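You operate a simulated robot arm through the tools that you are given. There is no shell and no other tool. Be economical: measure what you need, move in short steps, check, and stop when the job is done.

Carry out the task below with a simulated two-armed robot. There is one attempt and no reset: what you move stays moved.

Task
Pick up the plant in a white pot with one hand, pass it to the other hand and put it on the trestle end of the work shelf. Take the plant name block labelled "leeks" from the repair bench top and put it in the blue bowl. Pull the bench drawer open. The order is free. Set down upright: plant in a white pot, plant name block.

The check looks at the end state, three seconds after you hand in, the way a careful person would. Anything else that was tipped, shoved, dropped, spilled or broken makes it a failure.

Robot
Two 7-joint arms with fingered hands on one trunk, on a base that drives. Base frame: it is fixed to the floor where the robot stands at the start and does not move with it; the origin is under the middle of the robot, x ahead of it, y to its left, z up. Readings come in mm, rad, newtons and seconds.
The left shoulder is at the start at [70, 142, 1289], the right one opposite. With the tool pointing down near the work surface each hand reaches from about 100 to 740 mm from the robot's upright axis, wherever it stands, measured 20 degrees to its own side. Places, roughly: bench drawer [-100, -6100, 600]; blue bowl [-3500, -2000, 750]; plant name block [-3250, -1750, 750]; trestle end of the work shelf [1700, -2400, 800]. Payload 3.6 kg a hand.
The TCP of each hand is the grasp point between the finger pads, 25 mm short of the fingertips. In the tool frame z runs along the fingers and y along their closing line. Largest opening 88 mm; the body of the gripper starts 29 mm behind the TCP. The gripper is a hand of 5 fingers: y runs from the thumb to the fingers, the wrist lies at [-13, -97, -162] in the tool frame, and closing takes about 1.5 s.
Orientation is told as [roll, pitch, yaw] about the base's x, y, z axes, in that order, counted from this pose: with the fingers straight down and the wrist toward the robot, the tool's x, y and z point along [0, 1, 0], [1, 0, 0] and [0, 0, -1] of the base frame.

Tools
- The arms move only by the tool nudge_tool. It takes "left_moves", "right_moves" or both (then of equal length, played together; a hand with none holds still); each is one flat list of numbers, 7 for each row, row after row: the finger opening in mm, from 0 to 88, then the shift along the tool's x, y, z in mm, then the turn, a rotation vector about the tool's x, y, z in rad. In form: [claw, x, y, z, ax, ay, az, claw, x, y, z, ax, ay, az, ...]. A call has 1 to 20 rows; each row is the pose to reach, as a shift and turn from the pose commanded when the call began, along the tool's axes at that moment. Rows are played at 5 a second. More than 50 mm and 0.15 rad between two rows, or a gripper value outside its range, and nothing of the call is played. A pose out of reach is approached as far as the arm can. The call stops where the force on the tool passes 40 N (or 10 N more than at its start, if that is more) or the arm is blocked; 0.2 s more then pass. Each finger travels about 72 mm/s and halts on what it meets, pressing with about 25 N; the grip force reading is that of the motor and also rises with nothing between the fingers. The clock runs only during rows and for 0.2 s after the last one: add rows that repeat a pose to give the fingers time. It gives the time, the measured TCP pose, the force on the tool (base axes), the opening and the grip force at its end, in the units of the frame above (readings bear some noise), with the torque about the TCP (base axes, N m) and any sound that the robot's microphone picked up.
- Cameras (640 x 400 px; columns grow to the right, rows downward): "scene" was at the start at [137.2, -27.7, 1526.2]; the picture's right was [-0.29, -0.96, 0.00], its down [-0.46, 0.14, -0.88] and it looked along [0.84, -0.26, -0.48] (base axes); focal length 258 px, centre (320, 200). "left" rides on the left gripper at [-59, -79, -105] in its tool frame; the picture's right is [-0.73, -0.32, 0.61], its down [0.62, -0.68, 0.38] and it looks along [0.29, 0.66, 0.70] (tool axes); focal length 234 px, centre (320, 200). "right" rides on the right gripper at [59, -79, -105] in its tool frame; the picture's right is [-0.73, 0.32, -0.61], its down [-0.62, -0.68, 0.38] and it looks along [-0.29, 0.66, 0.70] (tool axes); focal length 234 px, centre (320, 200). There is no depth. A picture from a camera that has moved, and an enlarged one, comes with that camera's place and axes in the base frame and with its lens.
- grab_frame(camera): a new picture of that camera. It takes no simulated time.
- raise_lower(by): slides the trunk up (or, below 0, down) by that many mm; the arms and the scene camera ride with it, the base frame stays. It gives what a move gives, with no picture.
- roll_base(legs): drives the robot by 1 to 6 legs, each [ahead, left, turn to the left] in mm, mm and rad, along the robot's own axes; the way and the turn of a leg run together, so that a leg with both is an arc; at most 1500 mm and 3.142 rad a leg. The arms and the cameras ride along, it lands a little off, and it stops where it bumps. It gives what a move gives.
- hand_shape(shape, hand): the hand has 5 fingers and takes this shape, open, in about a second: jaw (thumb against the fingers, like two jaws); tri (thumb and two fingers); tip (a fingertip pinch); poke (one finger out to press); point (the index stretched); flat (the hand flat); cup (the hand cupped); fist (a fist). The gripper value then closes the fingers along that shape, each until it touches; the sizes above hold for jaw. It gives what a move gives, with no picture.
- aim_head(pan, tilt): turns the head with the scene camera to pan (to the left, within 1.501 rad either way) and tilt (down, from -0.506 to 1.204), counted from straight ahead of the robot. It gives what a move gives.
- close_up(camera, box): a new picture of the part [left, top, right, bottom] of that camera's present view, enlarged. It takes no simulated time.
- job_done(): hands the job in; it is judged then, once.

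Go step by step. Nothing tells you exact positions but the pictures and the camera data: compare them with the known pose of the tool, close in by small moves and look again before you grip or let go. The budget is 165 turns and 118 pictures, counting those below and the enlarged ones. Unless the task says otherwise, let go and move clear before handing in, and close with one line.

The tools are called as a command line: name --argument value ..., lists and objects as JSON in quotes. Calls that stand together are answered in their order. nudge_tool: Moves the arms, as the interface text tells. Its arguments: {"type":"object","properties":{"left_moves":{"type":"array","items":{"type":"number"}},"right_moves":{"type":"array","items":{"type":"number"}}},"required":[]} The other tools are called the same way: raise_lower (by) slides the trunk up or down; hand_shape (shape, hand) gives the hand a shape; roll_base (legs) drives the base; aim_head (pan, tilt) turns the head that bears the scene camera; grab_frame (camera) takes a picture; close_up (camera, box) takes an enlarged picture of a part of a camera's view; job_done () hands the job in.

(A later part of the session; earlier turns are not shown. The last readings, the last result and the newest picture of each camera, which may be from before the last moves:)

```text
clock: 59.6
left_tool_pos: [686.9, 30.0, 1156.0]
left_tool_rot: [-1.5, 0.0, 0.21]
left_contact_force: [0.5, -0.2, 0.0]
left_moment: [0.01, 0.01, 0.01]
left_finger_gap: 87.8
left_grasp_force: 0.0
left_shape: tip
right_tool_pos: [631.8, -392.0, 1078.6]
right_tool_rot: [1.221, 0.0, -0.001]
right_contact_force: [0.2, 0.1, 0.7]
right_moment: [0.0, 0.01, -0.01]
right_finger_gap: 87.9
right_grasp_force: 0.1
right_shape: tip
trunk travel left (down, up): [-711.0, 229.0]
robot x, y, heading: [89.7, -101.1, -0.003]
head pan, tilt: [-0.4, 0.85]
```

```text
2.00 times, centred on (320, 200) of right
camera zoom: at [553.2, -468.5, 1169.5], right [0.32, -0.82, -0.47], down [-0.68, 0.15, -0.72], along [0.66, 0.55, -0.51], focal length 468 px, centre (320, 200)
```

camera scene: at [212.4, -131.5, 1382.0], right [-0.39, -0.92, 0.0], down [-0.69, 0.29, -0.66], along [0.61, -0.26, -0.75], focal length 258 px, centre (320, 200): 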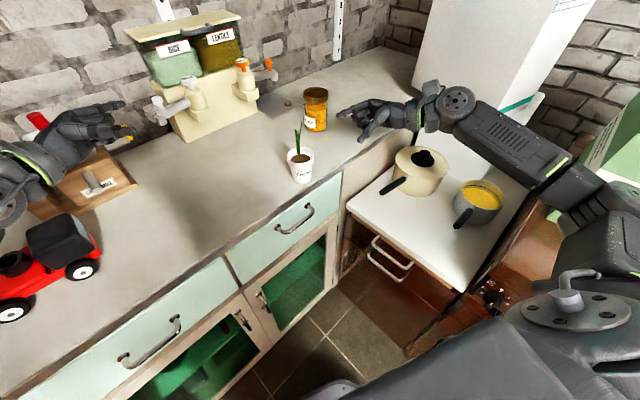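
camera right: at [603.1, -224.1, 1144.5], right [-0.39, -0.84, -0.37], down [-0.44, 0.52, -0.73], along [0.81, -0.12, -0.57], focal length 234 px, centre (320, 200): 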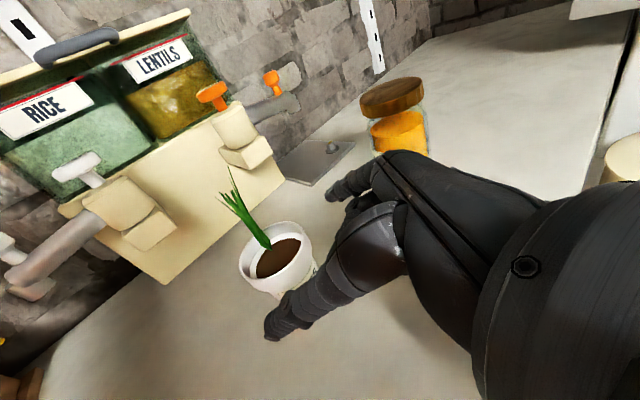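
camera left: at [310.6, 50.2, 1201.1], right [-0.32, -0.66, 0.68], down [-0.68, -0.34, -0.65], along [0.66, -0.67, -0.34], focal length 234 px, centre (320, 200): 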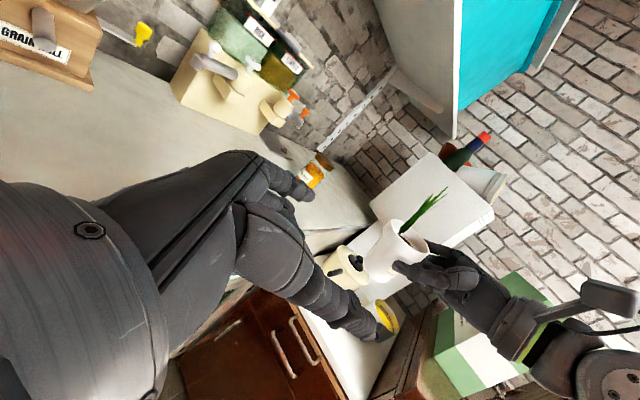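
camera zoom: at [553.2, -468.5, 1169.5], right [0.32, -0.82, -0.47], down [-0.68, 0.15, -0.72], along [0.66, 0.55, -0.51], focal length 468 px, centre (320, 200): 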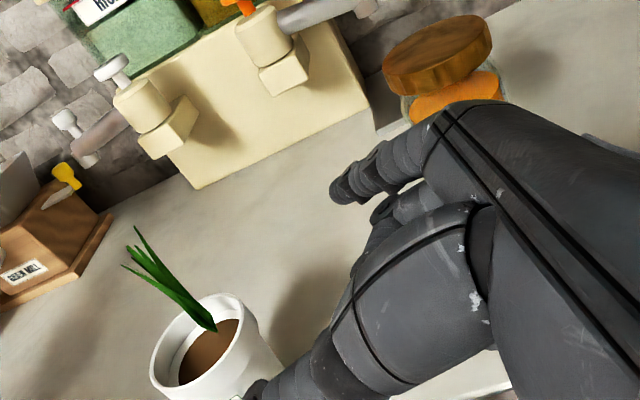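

The elbow is out now and the pot is at about (646, -271). I level thumb and index with a small roll, then approach the rim.

nudge_tool --right_moves '[88, -9, 7, 20, 0, 0, 0.11, 88, -18, 14, 40, 0, 0, 0.22, 88, -18, 14, 70, 0, 0, 0.22, 88, -18, 14, 92, 0, 0, 0.22, 88, -18, 14, 112, 0, 0, 0.22, 88, -18, 14, 112, 0, 0, 0.22]'

close_up --camera "scene" --box '[240, 90, 400, 200]'

close_up --camera "right" --box '[200, 100, 440, 300]'

```text
clock: 61.0
left_tool_pos: [685.8, 28.1, 1155.7]
left_tool_rot: [-1.5, 0.0, 0.211]
left_contact_force: [-0.5, -0.1, 0.4]
left_moment: [0.0, 0.01, -0.01]
left_finger_gap: 87.8
left_grasp_force: 0.1
left_shape: tip
right_tool_pos: [645.2, -292.0, 1022.0]
right_tool_rot: [1.211, 0.208, -0.079]
right_contact_force: [0.3, -0.1, -0.5]
right_moment: [-0.03, -0.02, 0.01]
right_finger_gap: 88.0
right_grasp_force: 0.2
right_shape: tip
trunk travel left (down, up): [-711.0, 229.0]
robot x, y, heading: [88.7, -104.6, 0.003]
head pan, tilt: [-0.4, 0.85]
```

```text
3.64 times, centred on (320, 145) of scene
camera zoom: at [212.3, -132.2, 1381.9], right [-0.39, -0.92, 0.0], down [-0.69, 0.29, -0.66], along [0.61, -0.26, -0.75], focal length 940 px, centre (320, 400)
```

zoom: 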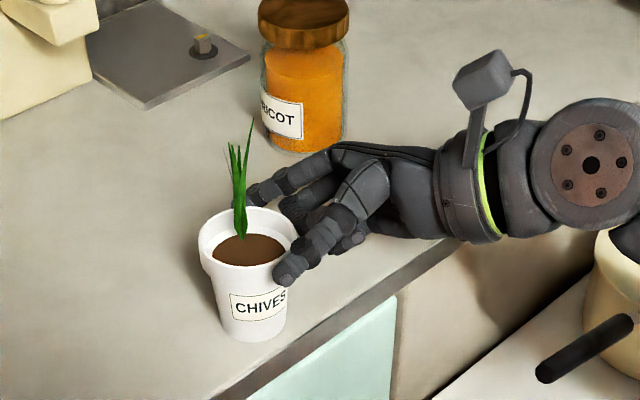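

```text
2.00 times, centred on (320, 200) of right
camera zoom: at [582.5, -363.1, 1128.9], right [0.16, -0.84, -0.52], down [-0.8, 0.2, -0.56], along [0.58, 0.51, -0.64], focal length 468 px, centre (320, 200)
```

zoom: 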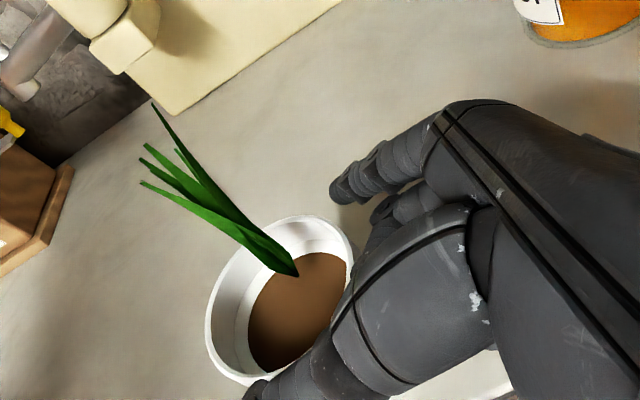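

The tips straddle the rim at the right height. I go 6 mm deeper and close gradually.

nudge_tool --right_moves '[88, 1, 0, 6, 0, 0, 0, 80, 1, 0, 6, 0, 0, 0, 74, 1, 0, 6, 0, 0, 0, 68, 1, 0, 6, 0, 0, 0, 62, 1, 0, 6, 0, 0, 0, 56, 1, 0, 6, 0, 0, 0, 50, 1, 0, 6, 0, 0, 0, 46, 1, 0, 6, 0, 0, 0, 46, 1, 0, 6, 0, 0, 0]'

close_up --camera "scene" --box '[240, 90, 400, 200]'

close_up --camera "right" --box '[200, 100, 440, 300]'

```text
clock: 63.0
left_tool_pos: [685.8, 29.0, 1156.9]
left_tool_rot: [-1.5, -0.001, 0.21]
left_contact_force: [0.7, 0.2, 0.7]
left_moment: [0.04, 0.0, 0.01]
left_finger_gap: 87.9
left_grasp_force: 0.1
left_shape: tip
right_tool_pos: [647.4, -285.6, 1022.1]
right_tool_rot: [1.211, 0.207, -0.077]
right_contact_force: [0.3, 0.4, 0.1]
right_moment: [0.04, 0.02, 0.0]
right_finger_gap: 47.3
right_grasp_force: 0.0
right_shape: tip
trunk travel left (down, up): [-711.0, 229.0]
robot x, y, heading: [90.2, -97.4, 0.003]
head pan, tilt: [-0.4, 0.85]
```

```text
3.64 times, centred on (320, 145) of scene
camera zoom: at [212.6, -131.9, 1381.9], right [-0.39, -0.92, 0.0], down [-0.69, 0.29, -0.66], along [0.61, -0.26, -0.75], focal length 940 px, centre (320, 400)
```

zoom: 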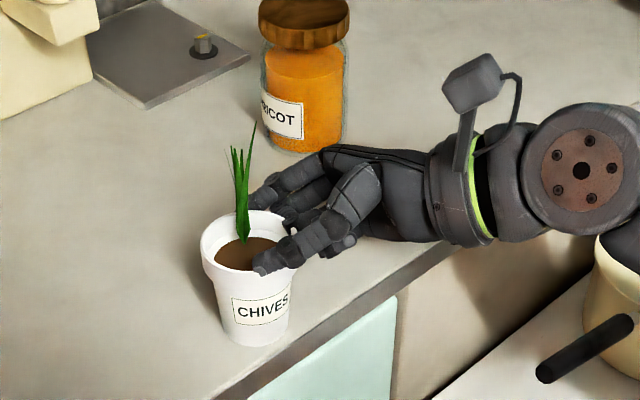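

```text
2.00 times, centred on (320, 200) of right
camera zoom: at [582.8, -357.2, 1128.1], right [0.16, -0.84, -0.52], down [-0.8, 0.2, -0.56], along [0.58, 0.51, -0.64], focal length 468 px, centre (320, 200)
```

zoom: 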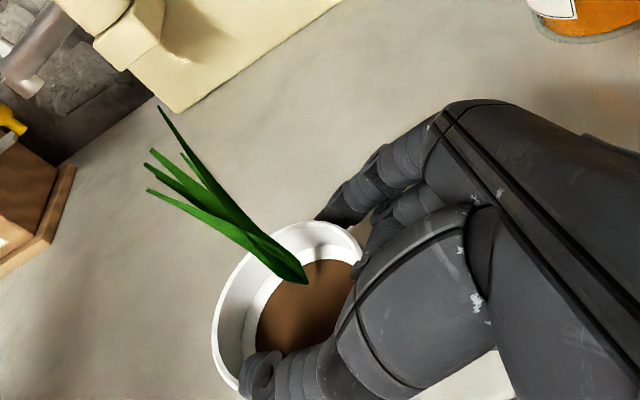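

The thumb came down on top of the rim: about 14 mm too high. I reopen, lower and close again.

nudge_tool --right_moves '[60, 0, 0, 0, 0, 0, 0, 74, 0, 0, 0, 0, 0, 0, 86, 0, 0, 0, 0, 0, 0, 88, 0, 0, 0, 0, 0, 0, 88, -6.4, 1.5, 2.4, 0, 0, 0, 88, -12.8, 2.9, 4.8, 0, 0, 0, 80, -12.8, 2.9, 4.8, 0, 0, 0, 72, -12.8, 2.9, 4.8, 0, 0, 0, 66, -12.8, 2.9, 4.8, 0, 0, 0, 60, -12.8, 2.9, 4.8, 0, 0, 0, 54, -12.8, 2.9, 4.8, 0, 0, 0, 48, -12.8, 2.9, 4.8, 0, 0, 0, 48, -12.8, 2.9, 4.8, 0, 0, 0, 48, -12.8, 2.9, 4.8, 0, 0, 0]'

close_up --camera "scene" --box '[240, 90, 400, 200]'

```text
clock: 66.0
left_tool_pos: [686.8, 28.2, 1157.2]
left_tool_rot: [-1.501, 0.0, 0.209]
left_contact_force: [-0.1, 0.4, -0.1]
left_moment: [0.01, 0.02, -0.01]
left_finger_gap: 88.1
left_grasp_force: 0.0
left_shape: tip
right_tool_pos: [647.3, -285.5, 1007.5]
right_tool_rot: [1.212, 0.209, -0.078]
right_contact_force: [0.2, -0.4, 0.1]
right_moment: [0.0, -0.04, -0.03]
right_finger_gap: 50.1
right_grasp_force: 25.1
right_shape: tip
trunk travel left (down, up): [-711.0, 229.0]
robot x, y, heading: [87.3, -97.7, 0.003]
head pan, tilt: [-0.4, 0.85]
```

```text
3.64 times, centred on (320, 145) of scene
camera zoom: at [212.4, -132.1, 1381.9], right [-0.39, -0.92, 0.0], down [-0.69, 0.29, -0.66], along [0.61, -0.26, -0.75], focal length 940 px, centre (320, 400)
```

zoom: 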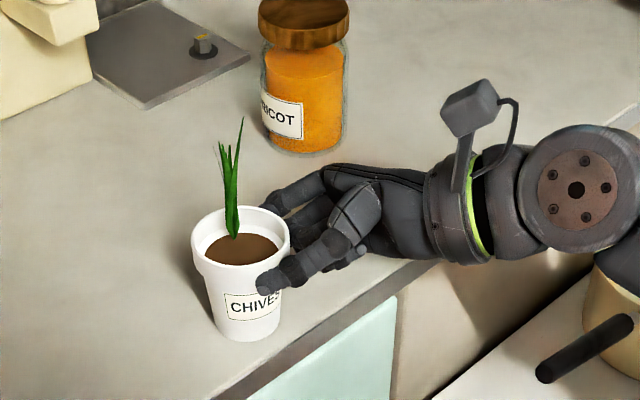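

Now the thumb and index sit right under the rim with 25 N, leaving the lower body free. I lift and check.

raise_lower --by 25

raise_lower --by 85

grab_frame --camera "scene"

```text
clock: 66.7
left_tool_pos: [686.8, 28.5, 1181.8]
left_tool_rot: [-1.501, -0.001, 0.21]
left_contact_force: [0.1, 0.3, 0.1]
left_moment: [0.0, 0.02, 0.01]
left_finger_gap: 87.7
left_grasp_force: 0.1
left_shape: tip
right_tool_pos: [647.1, -285.6, 1032.9]
right_tool_rot: [1.213, 0.206, -0.076]
right_contact_force: [0.6, 0.1, -0.8]
right_moment: [-0.03, -0.02, 0.0]
right_finger_gap: 49.9
right_grasp_force: 24.7
right_shape: tip
trunk travel left (down, up): [-736.0, 204.0]
robot x, y, heading: [92.4, -98.4, -0.001]
head pan, tilt: [-0.4, 0.85]
```

```text
clock: 67.9
left_tool_pos: [686.5, 28.5, 1264.9]
left_tool_rot: [-1.503, 0.002, 0.21]
left_contact_force: [-1.4, 0.3, 0.2]
left_moment: [-0.01, 0.02, -0.02]
left_finger_gap: 88.1
left_grasp_force: 0.0
left_shape: tip
right_tool_pos: [646.0, -285.0, 1117.2]
right_tool_rot: [1.21, 0.209, -0.078]
right_contact_force: [-0.7, 0.7, -2.4]
right_moment: [-0.03, -0.03, 0.04]
right_finger_gap: 50.1
right_grasp_force: 25.1
right_shape: tip
trunk travel left (down, up): [-821.0, 119.0]
robot x, y, heading: [90.8, -99.3, -0.003]
head pan, tilt: [-0.4, 0.85]
```

```text
49 pictures are left
camera scene: at [213.0, -132.0, 1491.8], right [-0.39, -0.92, 0.0], down [-0.69, 0.29, -0.66], along [0.61, -0.26, -0.75], focal length 258 px, centre (320, 200)
```

scene: 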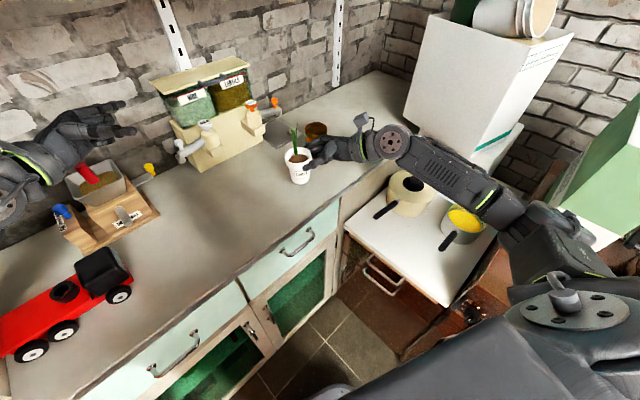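

The pot is lifted securely in the elbow-out posture. I bring it to the middle, and bring the left hand to a low pre-grasp opposite it.

nudge_tool --right_moves '[46, 12, -13, 24, 0, 0, 0, 46, 23, -26, 48, 0, 0, 0, 46, 35, -39, 72, 0, 0, 0, 46, 46, -51, 96, 0, 0, 0, 46, 46, -51, 96, 0, 0, 0]'

nudge_tool --left_moves '[88, 33, -17, 8, 0.042, -0.014, 0.003, 88, 67, -35, 17, 0.084, -0.028, 0.006, 88, 100, -52, 25, 0.126, -0.042, 0.009, 88, 133, -70, 34, 0.168, -0.056, 0.012, 88, 166, -87, 42, 0.21, -0.07, 0.015, 88, 166, -87, 42, 0.21, -0.07, 0.015]'

aim_head --pan -0.1 --tilt 0.75

grab_frame --camera "scene"

close_up --camera "left" --box '[220, 100, 540, 300]'

```text
clock: 69.1
left_tool_pos: [687.8, 29.2, 1266.3]
left_tool_rot: [-1.499, 0.0, 0.209]
left_contact_force: [-0.1, 0.1, 0.2]
left_moment: [-0.01, 0.0, -0.01]
left_finger_gap: 88.0
left_grasp_force: 0.1
left_shape: tip
right_tool_pos: [606.3, -176.7, 1138.4]
right_tool_rot: [1.212, 0.207, -0.077]
right_contact_force: [-0.3, -0.9, -0.7]
right_moment: [-0.03, 0.01, -0.01]
right_finger_gap: 49.3
right_grasp_force: 24.9
right_shape: tip
trunk travel left (down, up): [-821.0, 119.0]
robot x, y, heading: [86.8, -96.0, -0.007]
head pan, tilt: [-0.4, 0.85]
```

```text
clock: 70.5
left_tool_pos: [607.5, -17.5, 1096.8]
left_tool_rot: [-1.57, -0.006, 0.0]
left_contact_force: [0.2, -0.1, 0.4]
left_moment: [0.01, -0.02, 0.02]
left_finger_gap: 88.1
left_grasp_force: 0.1
left_shape: tip
right_tool_pos: [605.8, -174.9, 1136.7]
right_tool_rot: [1.212, 0.207, -0.079]
right_contact_force: [-0.3, 0.0, -1.5]
right_moment: [-0.04, 0.02, 0.02]
right_finger_gap: 49.2
right_grasp_force: 24.8
right_shape: tip
trunk travel left (down, up): [-821.0, 119.0]
robot x, y, heading: [94.2, -101.6, -0.001]
head pan, tilt: [-0.4, 0.85]
```

```text
clock: 71.3
left_tool_pos: [607.3, -19.6, 1098.2]
left_tool_rot: [-1.569, -0.006, -0.001]
left_contact_force: [-0.8, 0.4, -0.1]
left_moment: [0.01, 0.01, 0.02]
left_finger_gap: 87.8
left_grasp_force: 0.1
left_shape: tip
right_tool_pos: [607.0, -176.5, 1138.0]
right_tool_rot: [1.212, 0.209, -0.077]
right_contact_force: [-0.6, 0.6, -1.4]
right_moment: [-0.02, 0.0, 0.01]
right_finger_gap: 49.3
right_grasp_force: 24.9
right_shape: tip
trunk travel left (down, up): [-821.0, 119.0]
robot x, y, heading: [91.0, -98.5, -0.004]
head pan, tilt: [-0.099, 0.75]
```

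```text
48 pictures are left
camera scene: at [223.1, -109.9, 1499.9], right [-0.1, -0.99, 0.0], down [-0.68, 0.07, -0.73], along [0.73, -0.07, -0.68], focal length 258 px, centre (320, 200)
```

scene: 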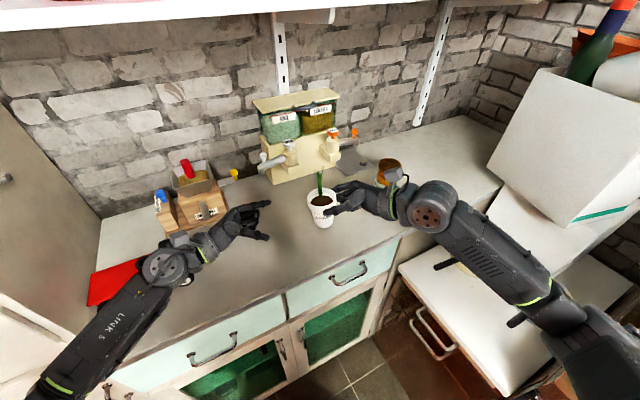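

```text
2.00 times, centred on (380, 200) of left
camera zoom: at [527.7, 86.7, 1156.7], right [-0.33, -0.61, 0.72], down [-0.68, -0.38, -0.63], along [0.66, -0.7, -0.29], focal length 468 px, centre (200, 200)
```

zoom: 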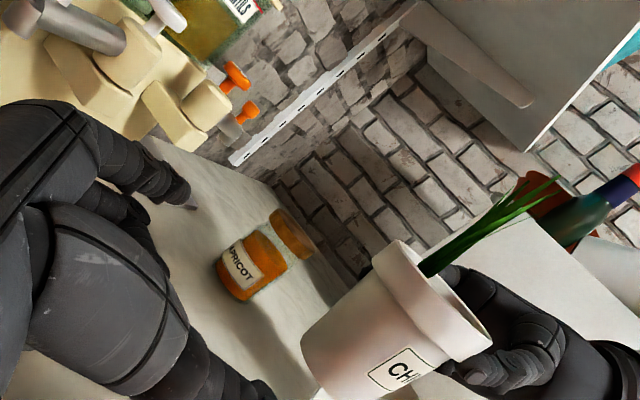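

The pot hangs upright, base at ~1080, and the left hand is lined up low. I advance the left hand straight in.

nudge_tool --left_moves '[88, 0, -1, 30, 0, 0, 0, 88, 0, -1, 60, 0, 0, 0, 88, 0, -1, 80, 0, 0, 0, 88, 0, -1, 100, 0, 0, 0, 88, 0, -1, 112, 0, 0, 0, 88, 0, -1, 118, 0, 0, 0, 88, 0, -1, 118, 0, 0, 0]'

close_up --camera "scene" --box '[250, 150, 410, 250]'

close_up --camera "left" --box '[200, 100, 480, 300]'

```text
clock: 72.9
left_tool_pos: [605.7, -136.9, 1098.5]
left_tool_rot: [-1.569, -0.006, 0.001]
left_contact_force: [0.0, 0.5, -0.4]
left_moment: [0.01, -0.01, 0.0]
left_finger_gap: 87.8
left_grasp_force: 0.0
left_shape: tip
right_tool_pos: [606.5, -177.0, 1137.2]
right_tool_rot: [1.212, 0.208, -0.077]
right_contact_force: [-0.5, -0.7, -1.3]
right_moment: [-0.06, -0.01, 0.04]
right_finger_gap: 49.2
right_grasp_force: 25.0
right_shape: tip
trunk travel left (down, up): [-821.0, 119.0]
robot x, y, heading: [93.0, -101.3, 0.001]
head pan, tilt: [-0.099, 0.75]
```

```text
4.00 times, centred on (330, 200) of scene
camera zoom: at [223.2, -109.8, 1499.9], right [-0.1, -0.99, 0.0], down [-0.68, 0.07, -0.73], along [0.73, -0.07, -0.68], focal length 1034 px, centre (280, 200)
```

zoom: 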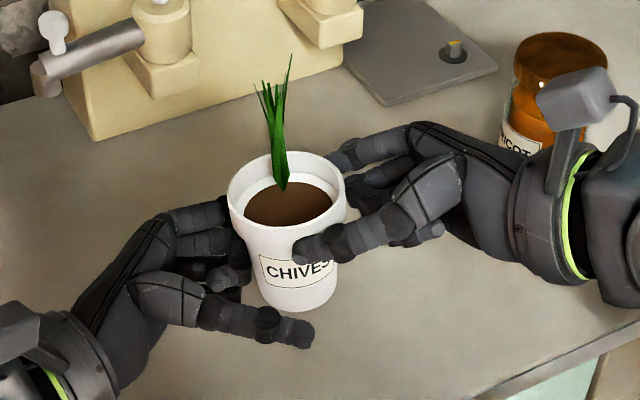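

```text
2.00 times, centred on (340, 200) of left
camera zoom: at [526.3, -31.2, 1156.7], right [-0.33, -0.61, 0.72], down [-0.68, -0.38, -0.63], along [0.66, -0.7, -0.29], focal length 468 px, centre (280, 200)
```

zoom: 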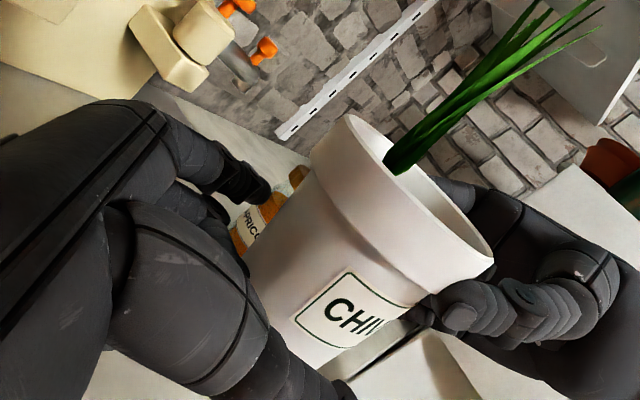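

Both hands are well separated with no contact. I close the left hand on the lower body.

nudge_tool --left_moves '[78, 0, 0, 0, 0, 0, 0, 68, 0, 0, 0, 0, 0, 0, 60, 0, 0, 0, 0, 0, 0, 52, 0, 0, 0, 0, 0, 0, 46, 0, 0, 0, 0, 0, 0, 40, 0, 0, 0, 0, 0, 0, 36, 0, 0, 0, 0, 0, 0, 34, 0, 0, 0, 0, 0, 0, 34, 0, 0, 0, 0, 0, 0]'

close_up --camera "scene" --box '[250, 150, 410, 250]'

```text
clock: 74.9
left_tool_pos: [606.6, -136.1, 1097.1]
left_tool_rot: [-1.569, -0.007, 0.0]
left_contact_force: [0.1, -1.1, 0.4]
left_moment: [0.01, 0.03, -0.08]
left_finger_gap: 41.5
left_grasp_force: 25.0
left_shape: tip
right_tool_pos: [605.8, -176.2, 1139.2]
right_tool_rot: [1.211, 0.207, -0.077]
right_contact_force: [-0.5, 1.2, -1.6]
right_moment: [0.01, -0.03, 0.11]
right_finger_gap: 49.5
right_grasp_force: 24.7
right_shape: tip
trunk travel left (down, up): [-821.0, 119.0]
robot x, y, heading: [91.9, -100.3, -0.004]
head pan, tilt: [-0.099, 0.75]
```

```text
4.00 times, centred on (330, 200) of scene
camera zoom: at [223.2, -109.8, 1499.9], right [-0.1, -0.99, 0.0], down [-0.68, 0.07, -0.73], along [0.73, -0.07, -0.68], focal length 1034 px, centre (280, 200)
```

zoom: 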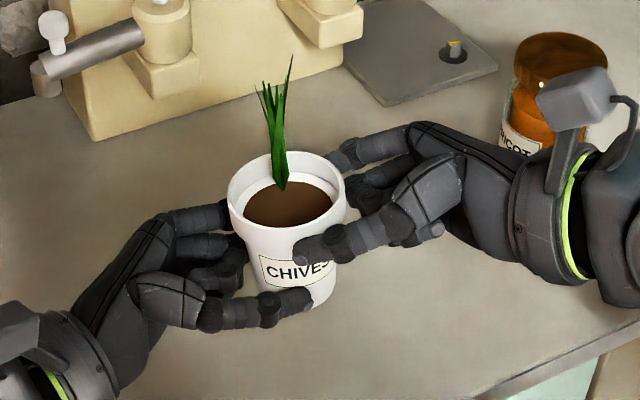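

The left hand has a firm grip (41.5 mm, 25 N). I open the right hand and withdraw it.

nudge_tool --right_moves '[56, 0, 0, 0, 0, 0, 0, 64, 0, 0, 0, 0, 0, 0, 74, 0, 0, 0, 0, 0, 0, 88, 0, 0, 0, 0, 0, 0, 88, 0, 0, 0, 0, 0, 0, 88, 0, 0, -20, 0, 0, 0, 88, 0, 0, -50, 0, 0, 0, 88, 0, 0, -90, 0, 0, 0, 88, 0, 0, -130, 0, 0, 0]'

grab_frame --camera "scene"

```text
clock: 76.9
left_tool_pos: [605.7, -138.0, 1098.1]
left_tool_rot: [-1.568, -0.007, -0.001]
left_contact_force: [-0.9, -0.8, -0.1]
left_moment: [0.05, 0.02, 0.01]
left_finger_gap: 41.5
left_grasp_force: 25.0
left_shape: tip
right_tool_pos: [606.2, -300.2, 1182.8]
right_tool_rot: [1.211, 0.208, -0.075]
right_contact_force: [-0.7, 0.1, 0.9]
right_moment: [-0.03, -0.02, 0.01]
right_finger_gap: 88.0
right_grasp_force: 0.0
right_shape: tip
trunk travel left (down, up): [-821.0, 119.0]
robot x, y, heading: [90.9, -101.0, -0.001]
head pan, tilt: [-0.099, 0.75]
```

```text
43 pictures are left
camera scene: at [222.6, -110.9, 1499.9], right [-0.1, -0.99, 0.0], down [-0.68, 0.07, -0.73], along [0.73, -0.07, -0.68], focal length 258 px, centre (320, 200)
```

scene: 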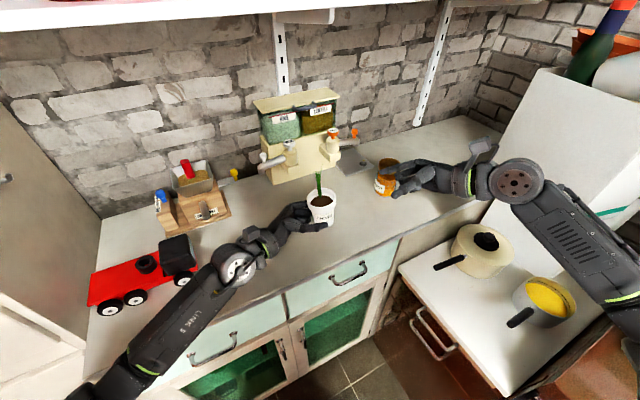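

The pass succeeded: the left hand alone holds the pot upright. Next I back away, turn toward the doorway and look at the route.

roll_base --legs '[[-700, 0, 0], [0, 0, -1.571]]'

aim_head --pan -0.3 --tilt 0.35

grab_frame --camera "scene"

```text
clock: 84.6
left_tool_pos: [-657.7, -612.4, 1097.9]
left_tool_rot: [-1.569, -0.008, -1.592]
left_contact_force: [-0.4, 0.5, -0.5]
left_moment: [0.01, -0.05, -0.02]
left_finger_gap: 41.0
left_grasp_force: 25.1
left_shape: tip
right_tool_pos: [-820.3, -610.3, 1182.8]
right_tool_rot: [1.212, 0.208, -1.668]
right_contact_force: [0.6, -0.2, 0.3]
right_moment: [0.0, 0.0, 0.0]
right_finger_gap: 87.7
right_grasp_force: 0.2
right_shape: tip
trunk travel left (down, up): [-821.0, 119.0]
robot x, y, heading: [-611.2, -97.5, -1.593]
head pan, tilt: [-0.099, 0.75]
```

```text
clock: 85.5
left_tool_pos: [-657.1, -614.3, 1096.4]
left_tool_rot: [-1.569, -0.007, -1.593]
left_contact_force: [-1.2, -0.5, -0.4]
left_moment: [0.0, 0.02, -0.01]
left_finger_gap: 40.9
left_grasp_force: 25.9
left_shape: tip
right_tool_pos: [-820.7, -611.5, 1182.0]
right_tool_rot: [1.212, 0.207, -1.667]
right_contact_force: [-0.1, 0.0, -0.3]
right_moment: [-0.02, 0.02, -0.01]
right_finger_gap: 87.4
right_grasp_force: 0.0
right_shape: tip
trunk travel left (down, up): [-821.0, 119.0]
robot x, y, heading: [-610.7, -96.7, -1.59]
head pan, tilt: [-0.3, 0.351]
```

```text
42 pictures are left
camera scene: at [-641.8, -238.2, 1535.5], right [-0.95, 0.32, 0.0], down [0.11, 0.33, -0.94], along [-0.3, -0.89, -0.34], focal length 258 px, centre (320, 200)
```

scene: 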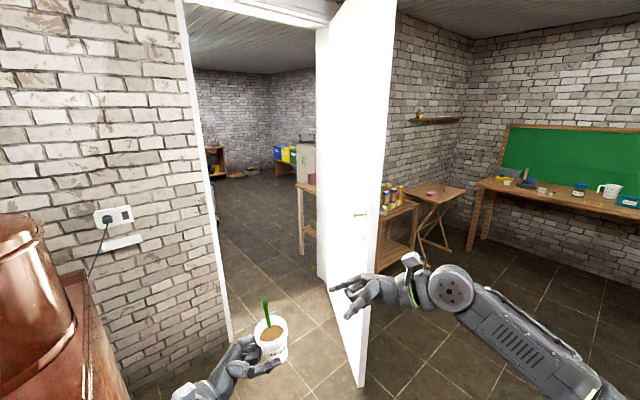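

The repair bench is in this room on the far right (x≈-3300), while the trestle and drawer lie through the doorway. I'll do the leeks block first with the right hand; turn that way and look.

roll_base --legs '[[0, 0, -1.551]]'

aim_head --pan 0.25 --tilt 0.3

grab_frame --camera "scene"

```text
clock: 89.7
left_tool_pos: [-1127.9, -67.0, 1097.8]
left_tool_rot: [-1.569, -0.007, -3.136]
left_contact_force: [-0.3, -0.1, 0.2]
left_moment: [-0.04, 0.0, 0.0]
left_finger_gap: 40.6
left_grasp_force: 25.2
left_shape: tip
right_tool_pos: [-1128.5, 97.0, 1184.4]
right_tool_rot: [1.212, 0.207, 3.071]
right_contact_force: [-0.2, -0.7, -0.2]
right_moment: [-0.02, -0.03, -0.05]
right_finger_gap: 87.7
right_grasp_force: 0.1
right_shape: tip
trunk travel left (down, up): [-821.0, 119.0]
robot x, y, heading: [-611.8, -97.4, -3.131]
head pan, tilt: [-0.3, 0.351]
```

```text
clock: 90.6
left_tool_pos: [-1126.6, -65.5, 1097.2]
left_tool_rot: [-1.568, -0.007, -3.135]
left_contact_force: [-0.5, 0.8, 0.5]
left_moment: [-0.04, -0.02, -0.01]
left_finger_gap: 40.5
left_grasp_force: 25.0
left_shape: tip
right_tool_pos: [-1129.3, 97.4, 1182.9]
right_tool_rot: [1.212, 0.209, 3.072]
right_contact_force: [0.9, 0.5, -0.3]
right_moment: [-0.01, 0.03, 0.01]
right_finger_gap: 87.5
right_grasp_force: 0.1
right_shape: tip
trunk travel left (down, up): [-821.0, 119.0]
robot x, y, heading: [-610.6, -98.8, -3.138]
head pan, tilt: [0.25, 0.3]
```

```text
41 pictures are left
camera scene: at [-752.0, -123.1, 1540.3], right [-0.25, 0.97, 0.0], down [0.29, 0.07, -0.96], along [-0.92, -0.24, -0.3], focal length 258 px, centre (320, 200)
```

scene: 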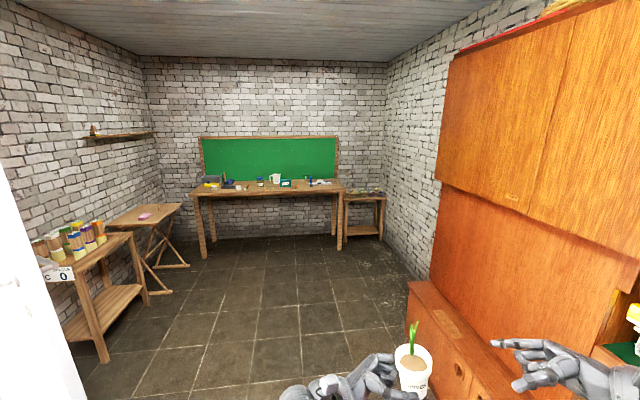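

The grip reading has crept down by 1 mm, so I check the pot in the left hand.

close_up --camera "left" --box '[200, 100, 480, 300]'

```text
2.00 times, centred on (340, 200) of left
camera zoom: at [-1047.5, -170.5, 1156.7], right [0.32, 0.61, 0.72], down [0.67, 0.39, -0.63], along [-0.66, 0.69, -0.29], focal length 468 px, centre (280, 200)
```

zoom: 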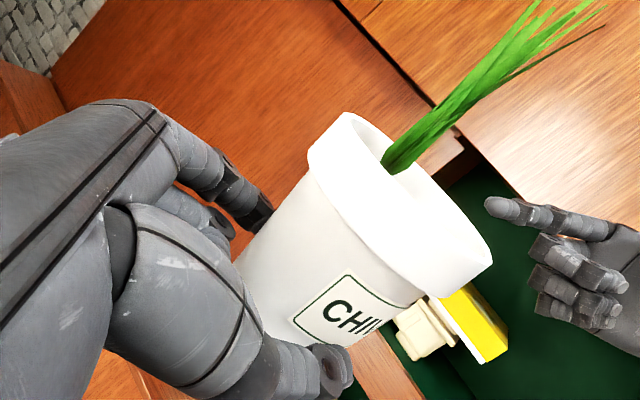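

The pot is still well held. I drive to the repair bench, which is turned about 18° to my base frame, stopping a little short of it.

roll_base --legs '[[0, 0, 0.313], [1200, 0, 0], [1040, 0, 0], [0, 907, 0]]'

aim_head --pan 0.0 --tilt 0.55

grab_frame --camera "scene"

```text
clock: 107.1
left_tool_pos: [-2949.6, -1798.7, 1098.0]
left_tool_rot: [-1.569, -0.006, -2.82]
left_contact_force: [-0.5, 0.8, -0.1]
left_moment: [-0.03, -0.01, 0.02]
left_finger_gap: 40.5
left_grasp_force: 25.0
left_shape: tip
right_tool_pos: [-3004.1, -1646.1, 1182.3]
right_tool_rot: [1.212, 0.208, -2.897]
right_contact_force: [0.3, 0.1, 0.6]
right_moment: [0.01, 0.0, -0.05]
right_finger_gap: 87.8
right_grasp_force: 0.1
right_shape: tip
trunk travel left (down, up): [-821.0, 119.0]
robot x, y, heading: [-2452.2, -1666.1, -2.821]
head pan, tilt: [0.25, 0.3]
```

```text
clock: 107.8
left_tool_pos: [-2950.1, -1798.7, 1096.8]
left_tool_rot: [-1.568, -0.008, -2.821]
left_contact_force: [-0.1, -0.4, 0.8]
left_moment: [-0.03, 0.01, 0.03]
left_finger_gap: 40.4
left_grasp_force: 25.3
left_shape: tip
right_tool_pos: [-3002.5, -1645.1, 1183.5]
right_tool_rot: [1.21, 0.207, -2.896]
right_contact_force: [0.4, 0.3, 0.5]
right_moment: [0.01, -0.02, -0.01]
right_finger_gap: 87.6
right_grasp_force: 0.0
right_shape: tip
trunk travel left (down, up): [-821.0, 119.0]
robot x, y, heading: [-2446.8, -1665.0, -2.818]
head pan, tilt: [0.0, 0.55]
```

```text
39 pictures are left
camera scene: at [-2582.9, -1715.8, 1517.4], right [-0.32, 0.95, 0.0], down [0.5, 0.16, -0.85], along [-0.81, -0.27, -0.52], focal length 258 px, centre (320, 200)
```

scene: 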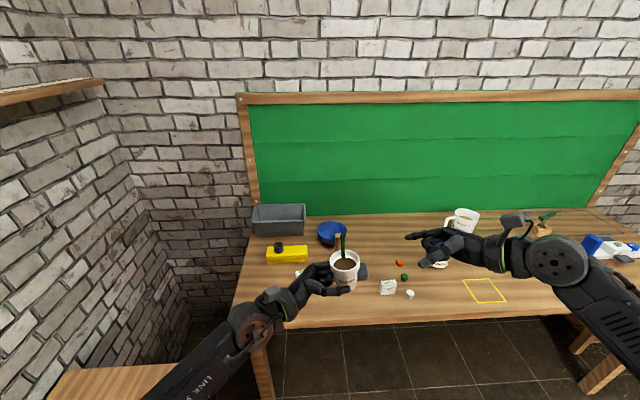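

I face the bench squarely and see the blue bowl and several small blocks. I shift the left hand with the pot aside and zoom in on the bench top.

nudge_tool --left_moves '[34, 0, -10, -40, 0, 0, 0, 34, 0, -20, -80, 0, 0, 0, 34, 0, -30, -120, 0, 0, 0, 34, 0, -40, -160, 0, 0, 0, 34, 0, -60, -200, 0, 0, 0, 34, 0, -60, -200, 0, 0, 0]'

close_up --camera "scene" --box '[270, 200, 470, 310]'

```text
clock: 109.2
left_tool_pos: [-2830.7, -1971.0, 1097.5]
left_tool_rot: [-1.569, -0.006, -2.823]
left_contact_force: [0.2, -0.1, 1.3]
left_moment: [-0.03, -0.01, -0.02]
left_finger_gap: 40.2
left_grasp_force: 24.8
left_shape: tip
right_tool_pos: [-3003.5, -1644.2, 1181.0]
right_tool_rot: [1.211, 0.207, -2.896]
right_contact_force: [0.5, -0.1, 0.4]
right_moment: [0.0, -0.01, -0.03]
right_finger_gap: 87.8
right_grasp_force: 0.1
right_shape: tip
trunk travel left (down, up): [-821.0, 119.0]
robot x, y, heading: [-2450.8, -1669.5, -2.823]
head pan, tilt: [0.0, 0.55]
```

```text
3.20 times, centred on (370, 255) of scene
camera zoom: at [-2583.7, -1714.9, 1517.3], right [-0.31, 0.95, 0.0], down [0.5, 0.16, -0.85], along [-0.81, -0.27, -0.52], focal length 827 px, centre (160, 24)
```

zoom: 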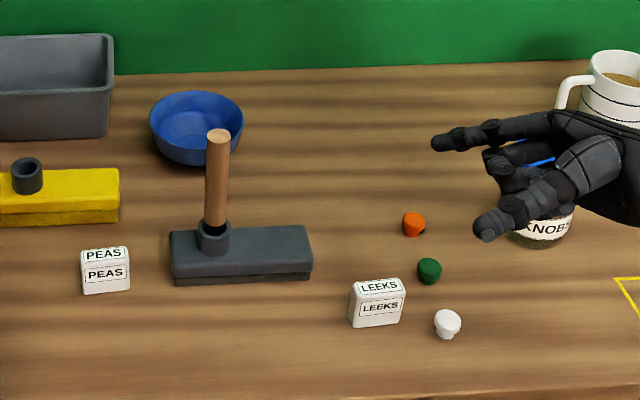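

LEEKS block is at about (-3257, -1680), the bowl at (-3486, -1964). I turn the right hand fingers-down in the tri shape and roll closer to the bench.

nudge_tool --right_moves '[88, 0, 0, 0, -0.015, -0.135, -0.021, 88, 0, 0, 0, -0.03, -0.27, -0.043, 88, 0, 0, 0, -0.045, -0.404, -0.064, 88, 0, 0, 0, -0.06, -0.539, -0.085, 88, 0, 0, 0, -0.074, -0.674, -0.107, 88, 0, 0, 0, -0.089, -0.809, -0.128, 88, 0, 0, 0, -0.104, -0.943, -0.149, 88, 0, 0, 0, -0.119, -1.078, -0.171, 88, 0, 0, 0, -0.134, -1.213, -0.192]'

hand_shape --hand "right" --shape "tri"

roll_base --legs '[[370, 0, 0]]'

```text
clock: 111.2
left_tool_pos: [-2831.6, -1971.0, 1098.1]
left_tool_rot: [-1.572, -0.007, -2.821]
left_contact_force: [0.0, 1.3, 0.5]
left_moment: [-0.04, 0.01, -0.02]
left_finger_gap: 40.4
left_grasp_force: 25.4
left_shape: tip
right_tool_pos: [-3004.0, -1644.8, 1183.4]
right_tool_rot: [-0.001, 0.003, -2.819]
right_contact_force: [-0.7, -0.8, -0.3]
right_moment: [0.02, 0.02, -0.03]
right_finger_gap: 87.7
right_grasp_force: 0.1
right_shape: tip
trunk travel left (down, up): [-821.0, 119.0]
robot x, y, heading: [-2450.8, -1669.6, -2.823]
head pan, tilt: [0.0, 0.55]
```

```text
clock: 112.1
left_tool_pos: [-2831.1, -1970.6, 1097.7]
left_tool_rot: [-1.568, -0.006, -2.82]
left_contact_force: [-0.1, 0.2, -0.3]
left_moment: [-0.02, -0.02, 0.02]
left_finger_gap: 40.3
left_grasp_force: 24.6
left_shape: tip
right_tool_pos: [-3003.0, -1645.3, 1181.8]
right_tool_rot: [0.001, 0.003, -2.82]
right_contact_force: [-0.4, -0.7, 0.3]
right_moment: [0.0, 0.03, 0.02]
right_finger_gap: 87.6
right_grasp_force: 0.1
right_shape: tri
trunk travel left (down, up): [-821.0, 119.0]
robot x, y, heading: [-2450.4, -1669.9, -2.821]
head pan, tilt: [0.0, 0.55]
```

```text
clock: 114.5
left_tool_pos: [-3184.4, -2085.6, 1097.9]
left_tool_rot: [-1.569, -0.008, -2.823]
left_contact_force: [0.6, -0.4, -1.8]
left_moment: [-0.04, -0.01, -0.01]
left_finger_gap: 40.7
left_grasp_force: 24.9
left_shape: tip
right_tool_pos: [-3353.6, -1760.2, 1182.6]
right_tool_rot: [0.002, -0.001, -2.822]
right_contact_force: [0.0, 0.1, -0.2]
right_moment: [0.02, 0.0, -0.01]
right_finger_gap: 87.8
right_grasp_force: 0.0
right_shape: tri
trunk travel left (down, up): [-821.0, 119.0]
robot x, y, heading: [-2801.0, -1784.3, -2.826]
head pan, tilt: [0.0, 0.55]
```

I lower the trunk and bring the right hand over the LEEKS block for a precise look.

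raise_lower --by -200

nudge_tool --right_moves '[88, -11, -29, 22, 0, 0, 0, 88, -22, -58, 45, 0, 0, 0, 88, -34, -88, 68, 0, 0, 0, 88, -45, -117, 90, 0, 0, 0, 88, -45, -117, 90, 0, 0, 0]'

grab_frame --camera "right"

grab_frame --camera "scene"

```text
clock: 116.7
left_tool_pos: [-3185.0, -2085.9, 897.8]
left_tool_rot: [-1.57, -0.008, -2.824]
left_contact_force: [-0.5, 0.2, -2.5]
left_moment: [-0.05, -0.01, 0.01]
left_finger_gap: 40.1
left_grasp_force: 25.0
left_shape: tip
right_tool_pos: [-3354.9, -1760.8, 982.3]
right_tool_rot: [0.002, 0.002, -2.823]
right_contact_force: [-0.8, 0.4, -1.4]
right_moment: [0.0, -0.02, -0.03]
right_finger_gap: 87.5
right_grasp_force: 0.1
right_shape: tri
trunk travel left (down, up): [-621.0, 319.0]
robot x, y, heading: [-2803.8, -1789.8, -2.822]
head pan, tilt: [0.0, 0.55]
```

```text
clock: 117.9
left_tool_pos: [-3184.8, -2086.0, 897.4]
left_tool_rot: [-1.571, -0.007, -2.824]
left_contact_force: [0.1, -0.4, -1.9]
left_moment: [-0.04, -0.02, 0.02]
left_finger_gap: 40.6
left_grasp_force: 25.2
left_shape: tip
right_tool_pos: [-3261.1, -1680.5, 890.4]
right_tool_rot: [-0.001, 0.001, -2.821]
right_contact_force: [0.7, 0.0, 0.9]
right_moment: [0.01, 0.02, 0.04]
right_finger_gap: 87.5
right_grasp_force: 0.0
right_shape: tri
trunk travel left (down, up): [-621.0, 319.0]
robot x, y, heading: [-2800.3, -1788.4, -2.829]
head pan, tilt: [0.0, 0.55]
```

```text
37 pictures are left
camera right: at [-3167.0, -1709.9, 996.9], right [-0.54, 0.59, 0.61], down [0.45, 0.81, -0.38], along [-0.71, 0.07, -0.7], focal length 234 px, centre (320, 200)
```

right: 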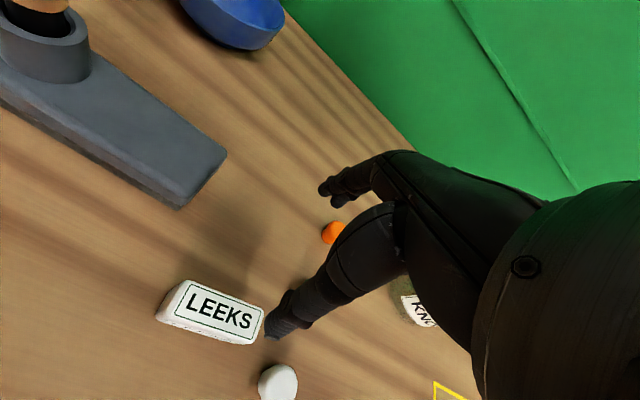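

```text
36 pictures are left
camera scene: at [-2936.2, -1832.4, 1317.2], right [-0.31, 0.95, 0.0], down [0.5, 0.16, -0.85], along [-0.81, -0.27, -0.52], focal length 258 px, centre (320, 200)
```

scene: 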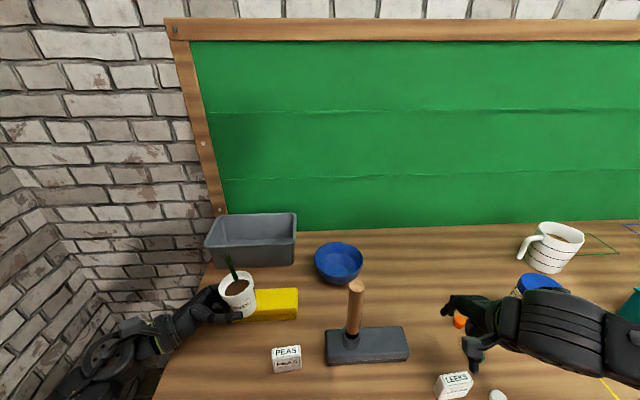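

Triangulating three views puts the LEEKS top at (-3201, -1688, 846) and the bowl rim at (-3381, -1934, 881), so the bench top is near 800. I shift over the block at a safe height and check.

nudge_tool --right_moves '[88, 9, -18, -5, 0, 0, 0, 88, 18, -37, -5, 0, 0, 0, 88, 26, -55, -5, 0, 0, 0, 88, 26, -55, -5, 0, 0, 0]'

grab_frame --camera "right"

close_up --camera "scene" --box '[400, 280, 560, 400]'

```text
clock: 118.9
left_tool_pos: [-3185.2, -2086.3, 897.9]
left_tool_rot: [-1.57, -0.008, -2.823]
left_contact_force: [-0.3, -0.3, -1.1]
left_moment: [-0.01, -0.02, 0.01]
left_finger_gap: 40.6
left_grasp_force: 25.5
left_shape: tip
right_tool_pos: [-3257.2, -1697.1, 892.2]
right_tool_rot: [0.003, 0.003, -2.821]
right_contact_force: [0.7, -0.4, 0.0]
right_moment: [0.03, -0.04, 0.0]
right_finger_gap: 87.7
right_grasp_force: 0.0
right_shape: tri
right hand out of reach, approached as far as the arm can: row 1, 2, 3, 4
trunk travel left (down, up): [-621.0, 319.0]
robot x, y, heading: [-2803.2, -1785.1, -2.819]
head pan, tilt: [0.0, 0.55]
```

```text
35 pictures are left
camera right: at [-3163.9, -1727.3, 997.3], right [-0.54, 0.59, 0.61], down [0.45, 0.81, -0.38], along [-0.71, 0.07, -0.7], focal length 234 px, centre (320, 200)
```

right: 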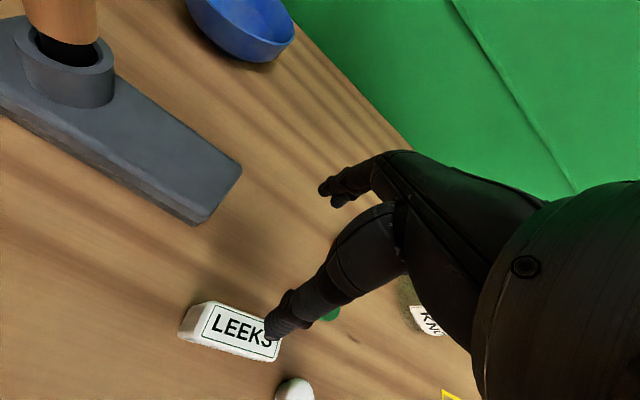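

```text
3.33 times, centred on (480, 340) of scene
camera zoom: at [-2935.5, -1831.6, 1317.3], right [-0.31, 0.95, 0.0], down [0.5, 0.16, -0.85], along [-0.81, -0.27, -0.52], focal length 861 px, centre (-213, -267)
```

zoom: 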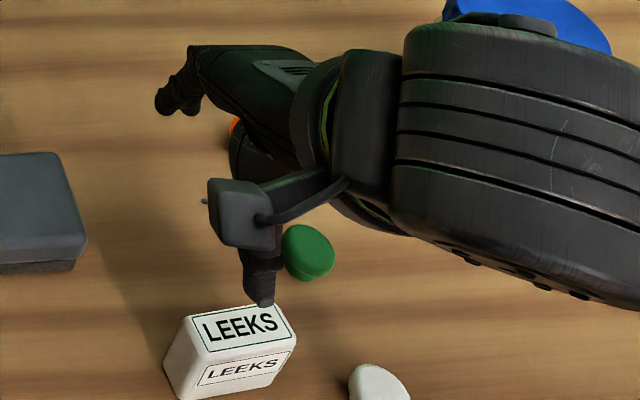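

The arm can't fold that close, so I back the base off by 57 mm instead.

roll_base --legs '[[-60, 9, 0]]'

close_up --camera "scene" --box '[400, 260, 560, 380]'

grab_frame --camera "right"

```text
clock: 119.8
left_tool_pos: [-3122.6, -2076.9, 899.3]
left_tool_rot: [-1.569, -0.01, -2.821]
left_contact_force: [0.5, -0.6, -1.3]
left_moment: [-0.04, 0.02, 0.03]
left_finger_gap: 40.0
left_grasp_force: 25.2
left_shape: tip
right_tool_pos: [-3197.3, -1687.8, 891.8]
right_tool_rot: [0.002, 0.0, -2.822]
right_contact_force: [0.6, -0.1, 1.9]
right_moment: [0.01, 0.0, -0.01]
right_finger_gap: 87.5
right_grasp_force: 0.0
right_shape: tri
trunk travel left (down, up): [-621.0, 319.0]
robot x, y, heading: [-2742.0, -1773.7, -2.822]
head pan, tilt: [0.0, 0.55]
```

```text
3.33 times, centred on (480, 320) of scene
camera zoom: at [-2874.0, -1821.2, 1317.5], right [-0.31, 0.95, 0.0], down [0.5, 0.16, -0.85], along [-0.81, -0.27, -0.52], focal length 861 px, centre (-213, -200)
```

zoom: 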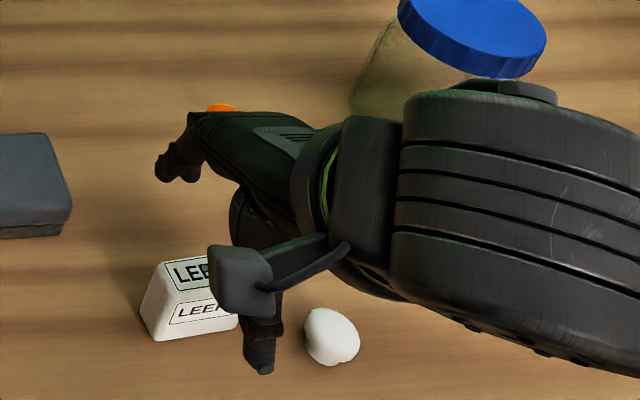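

```text
32 pictures are left
camera right: at [-3102.8, -1717.0, 997.7], right [-0.54, 0.59, 0.61], down [0.45, 0.81, -0.38], along [-0.71, 0.07, -0.7], focal length 234 px, centre (320, 200)
```

right: 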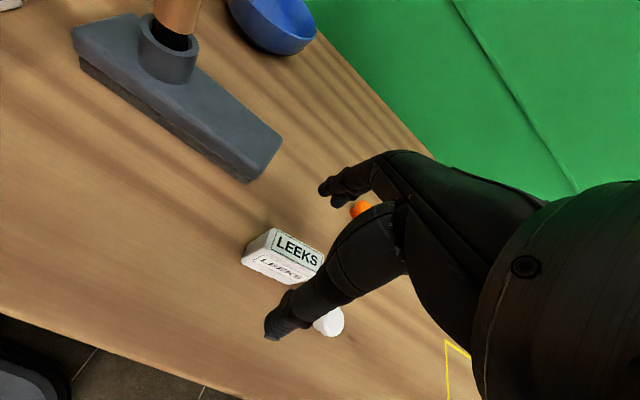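

The hand is now centred on the block (within 3 mm). I descend and close on it.

nudge_tool --right_moves '[88, 0, 0, 15, 0, 0, 0, 88, 0, 0, 30, 0, 0, 0, 88, 0, 0, 45, 0, 0, 0, 88, 0, 0, 45, 0, 0, 0]'

grab_frame --camera "right"

```text
clock: 120.8
left_tool_pos: [-3123.9, -2075.7, 898.1]
left_tool_rot: [-1.569, -0.008, -2.825]
left_contact_force: [0.5, 0.2, -0.8]
left_moment: [-0.02, -0.01, 0.0]
left_finger_gap: 40.2
left_grasp_force: 24.8
left_shape: tip
right_tool_pos: [-3197.3, -1687.7, 846.5]
right_tool_rot: [0.001, 0.001, -2.823]
right_contact_force: [0.6, 0.6, -0.7]
right_moment: [0.0, -0.01, 0.01]
right_finger_gap: 87.5
right_grasp_force: 0.1
right_shape: tri
trunk travel left (down, up): [-621.0, 319.0]
robot x, y, heading: [-2742.0, -1776.8, -2.822]
head pan, tilt: [0.0, 0.55]
```

```text
31 pictures are left
camera right: at [-3103.7, -1717.1, 951.9], right [-0.54, 0.59, 0.61], down [0.45, 0.81, -0.38], along [-0.71, 0.07, -0.7], focal length 234 px, centre (320, 200)
```

right: 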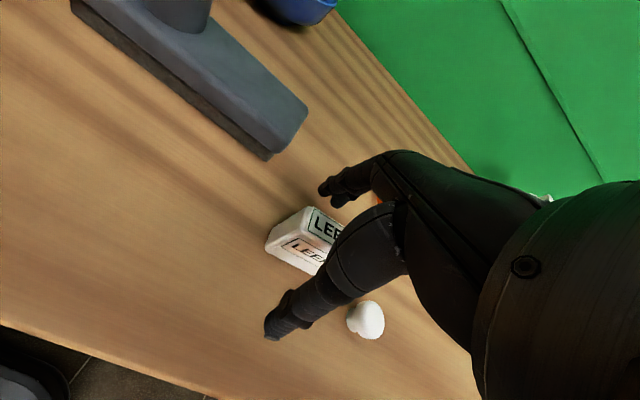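

The block sits between thumb and fingers. Closing.

nudge_tool --right_moves '[76, 0, 0, 0, 0, 0, 0, 64, 0, 0, 0, 0, 0, 0, 52, 0, 0, 0, 0, 0, 0, 42, 0, 0, 0, 0, 0, 0, 34, 0, 0, 0, 0, 0, 0, 26, 0, 0, 0, 0, 0, 0, 18, 0, 0, 0, 0, 0, 0, 14, 0, 0, 0, 0, 0, 0, 14, 0, 0, 0, 0, 0, 0, 14, 0, 0, 0, 0, 0, 0]'

grab_frame --camera "right"

```text
clock: 123.0
left_tool_pos: [-3125.0, -2075.6, 896.9]
left_tool_rot: [-1.568, -0.007, -2.825]
left_contact_force: [0.4, 0.9, -1.6]
left_moment: [0.0, -0.01, -0.01]
left_finger_gap: 40.2
left_grasp_force: 24.8
left_shape: tip
right_tool_pos: [-3197.4, -1688.0, 846.4]
right_tool_rot: [0.003, 0.001, -2.821]
right_contact_force: [0.5, -0.3, -0.7]
right_moment: [-0.02, -0.01, 0.01]
right_finger_gap: 14.7
right_grasp_force: 24.8
right_shape: tri
trunk travel left (down, up): [-621.0, 319.0]
robot x, y, heading: [-2741.5, -1778.8, -2.826]
head pan, tilt: [0.0, 0.55]
```

```text
30 pictures are left
camera right: at [-3104.0, -1717.1, 951.9], right [-0.54, 0.59, 0.61], down [0.45, 0.81, -0.38], along [-0.71, 0.07, -0.7], focal length 234 px, centre (320, 200)
```

right: 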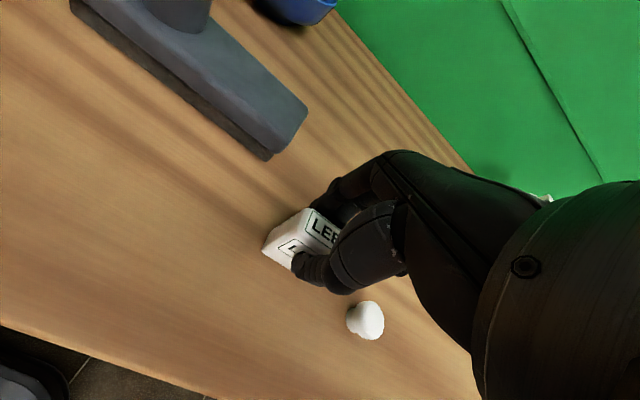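

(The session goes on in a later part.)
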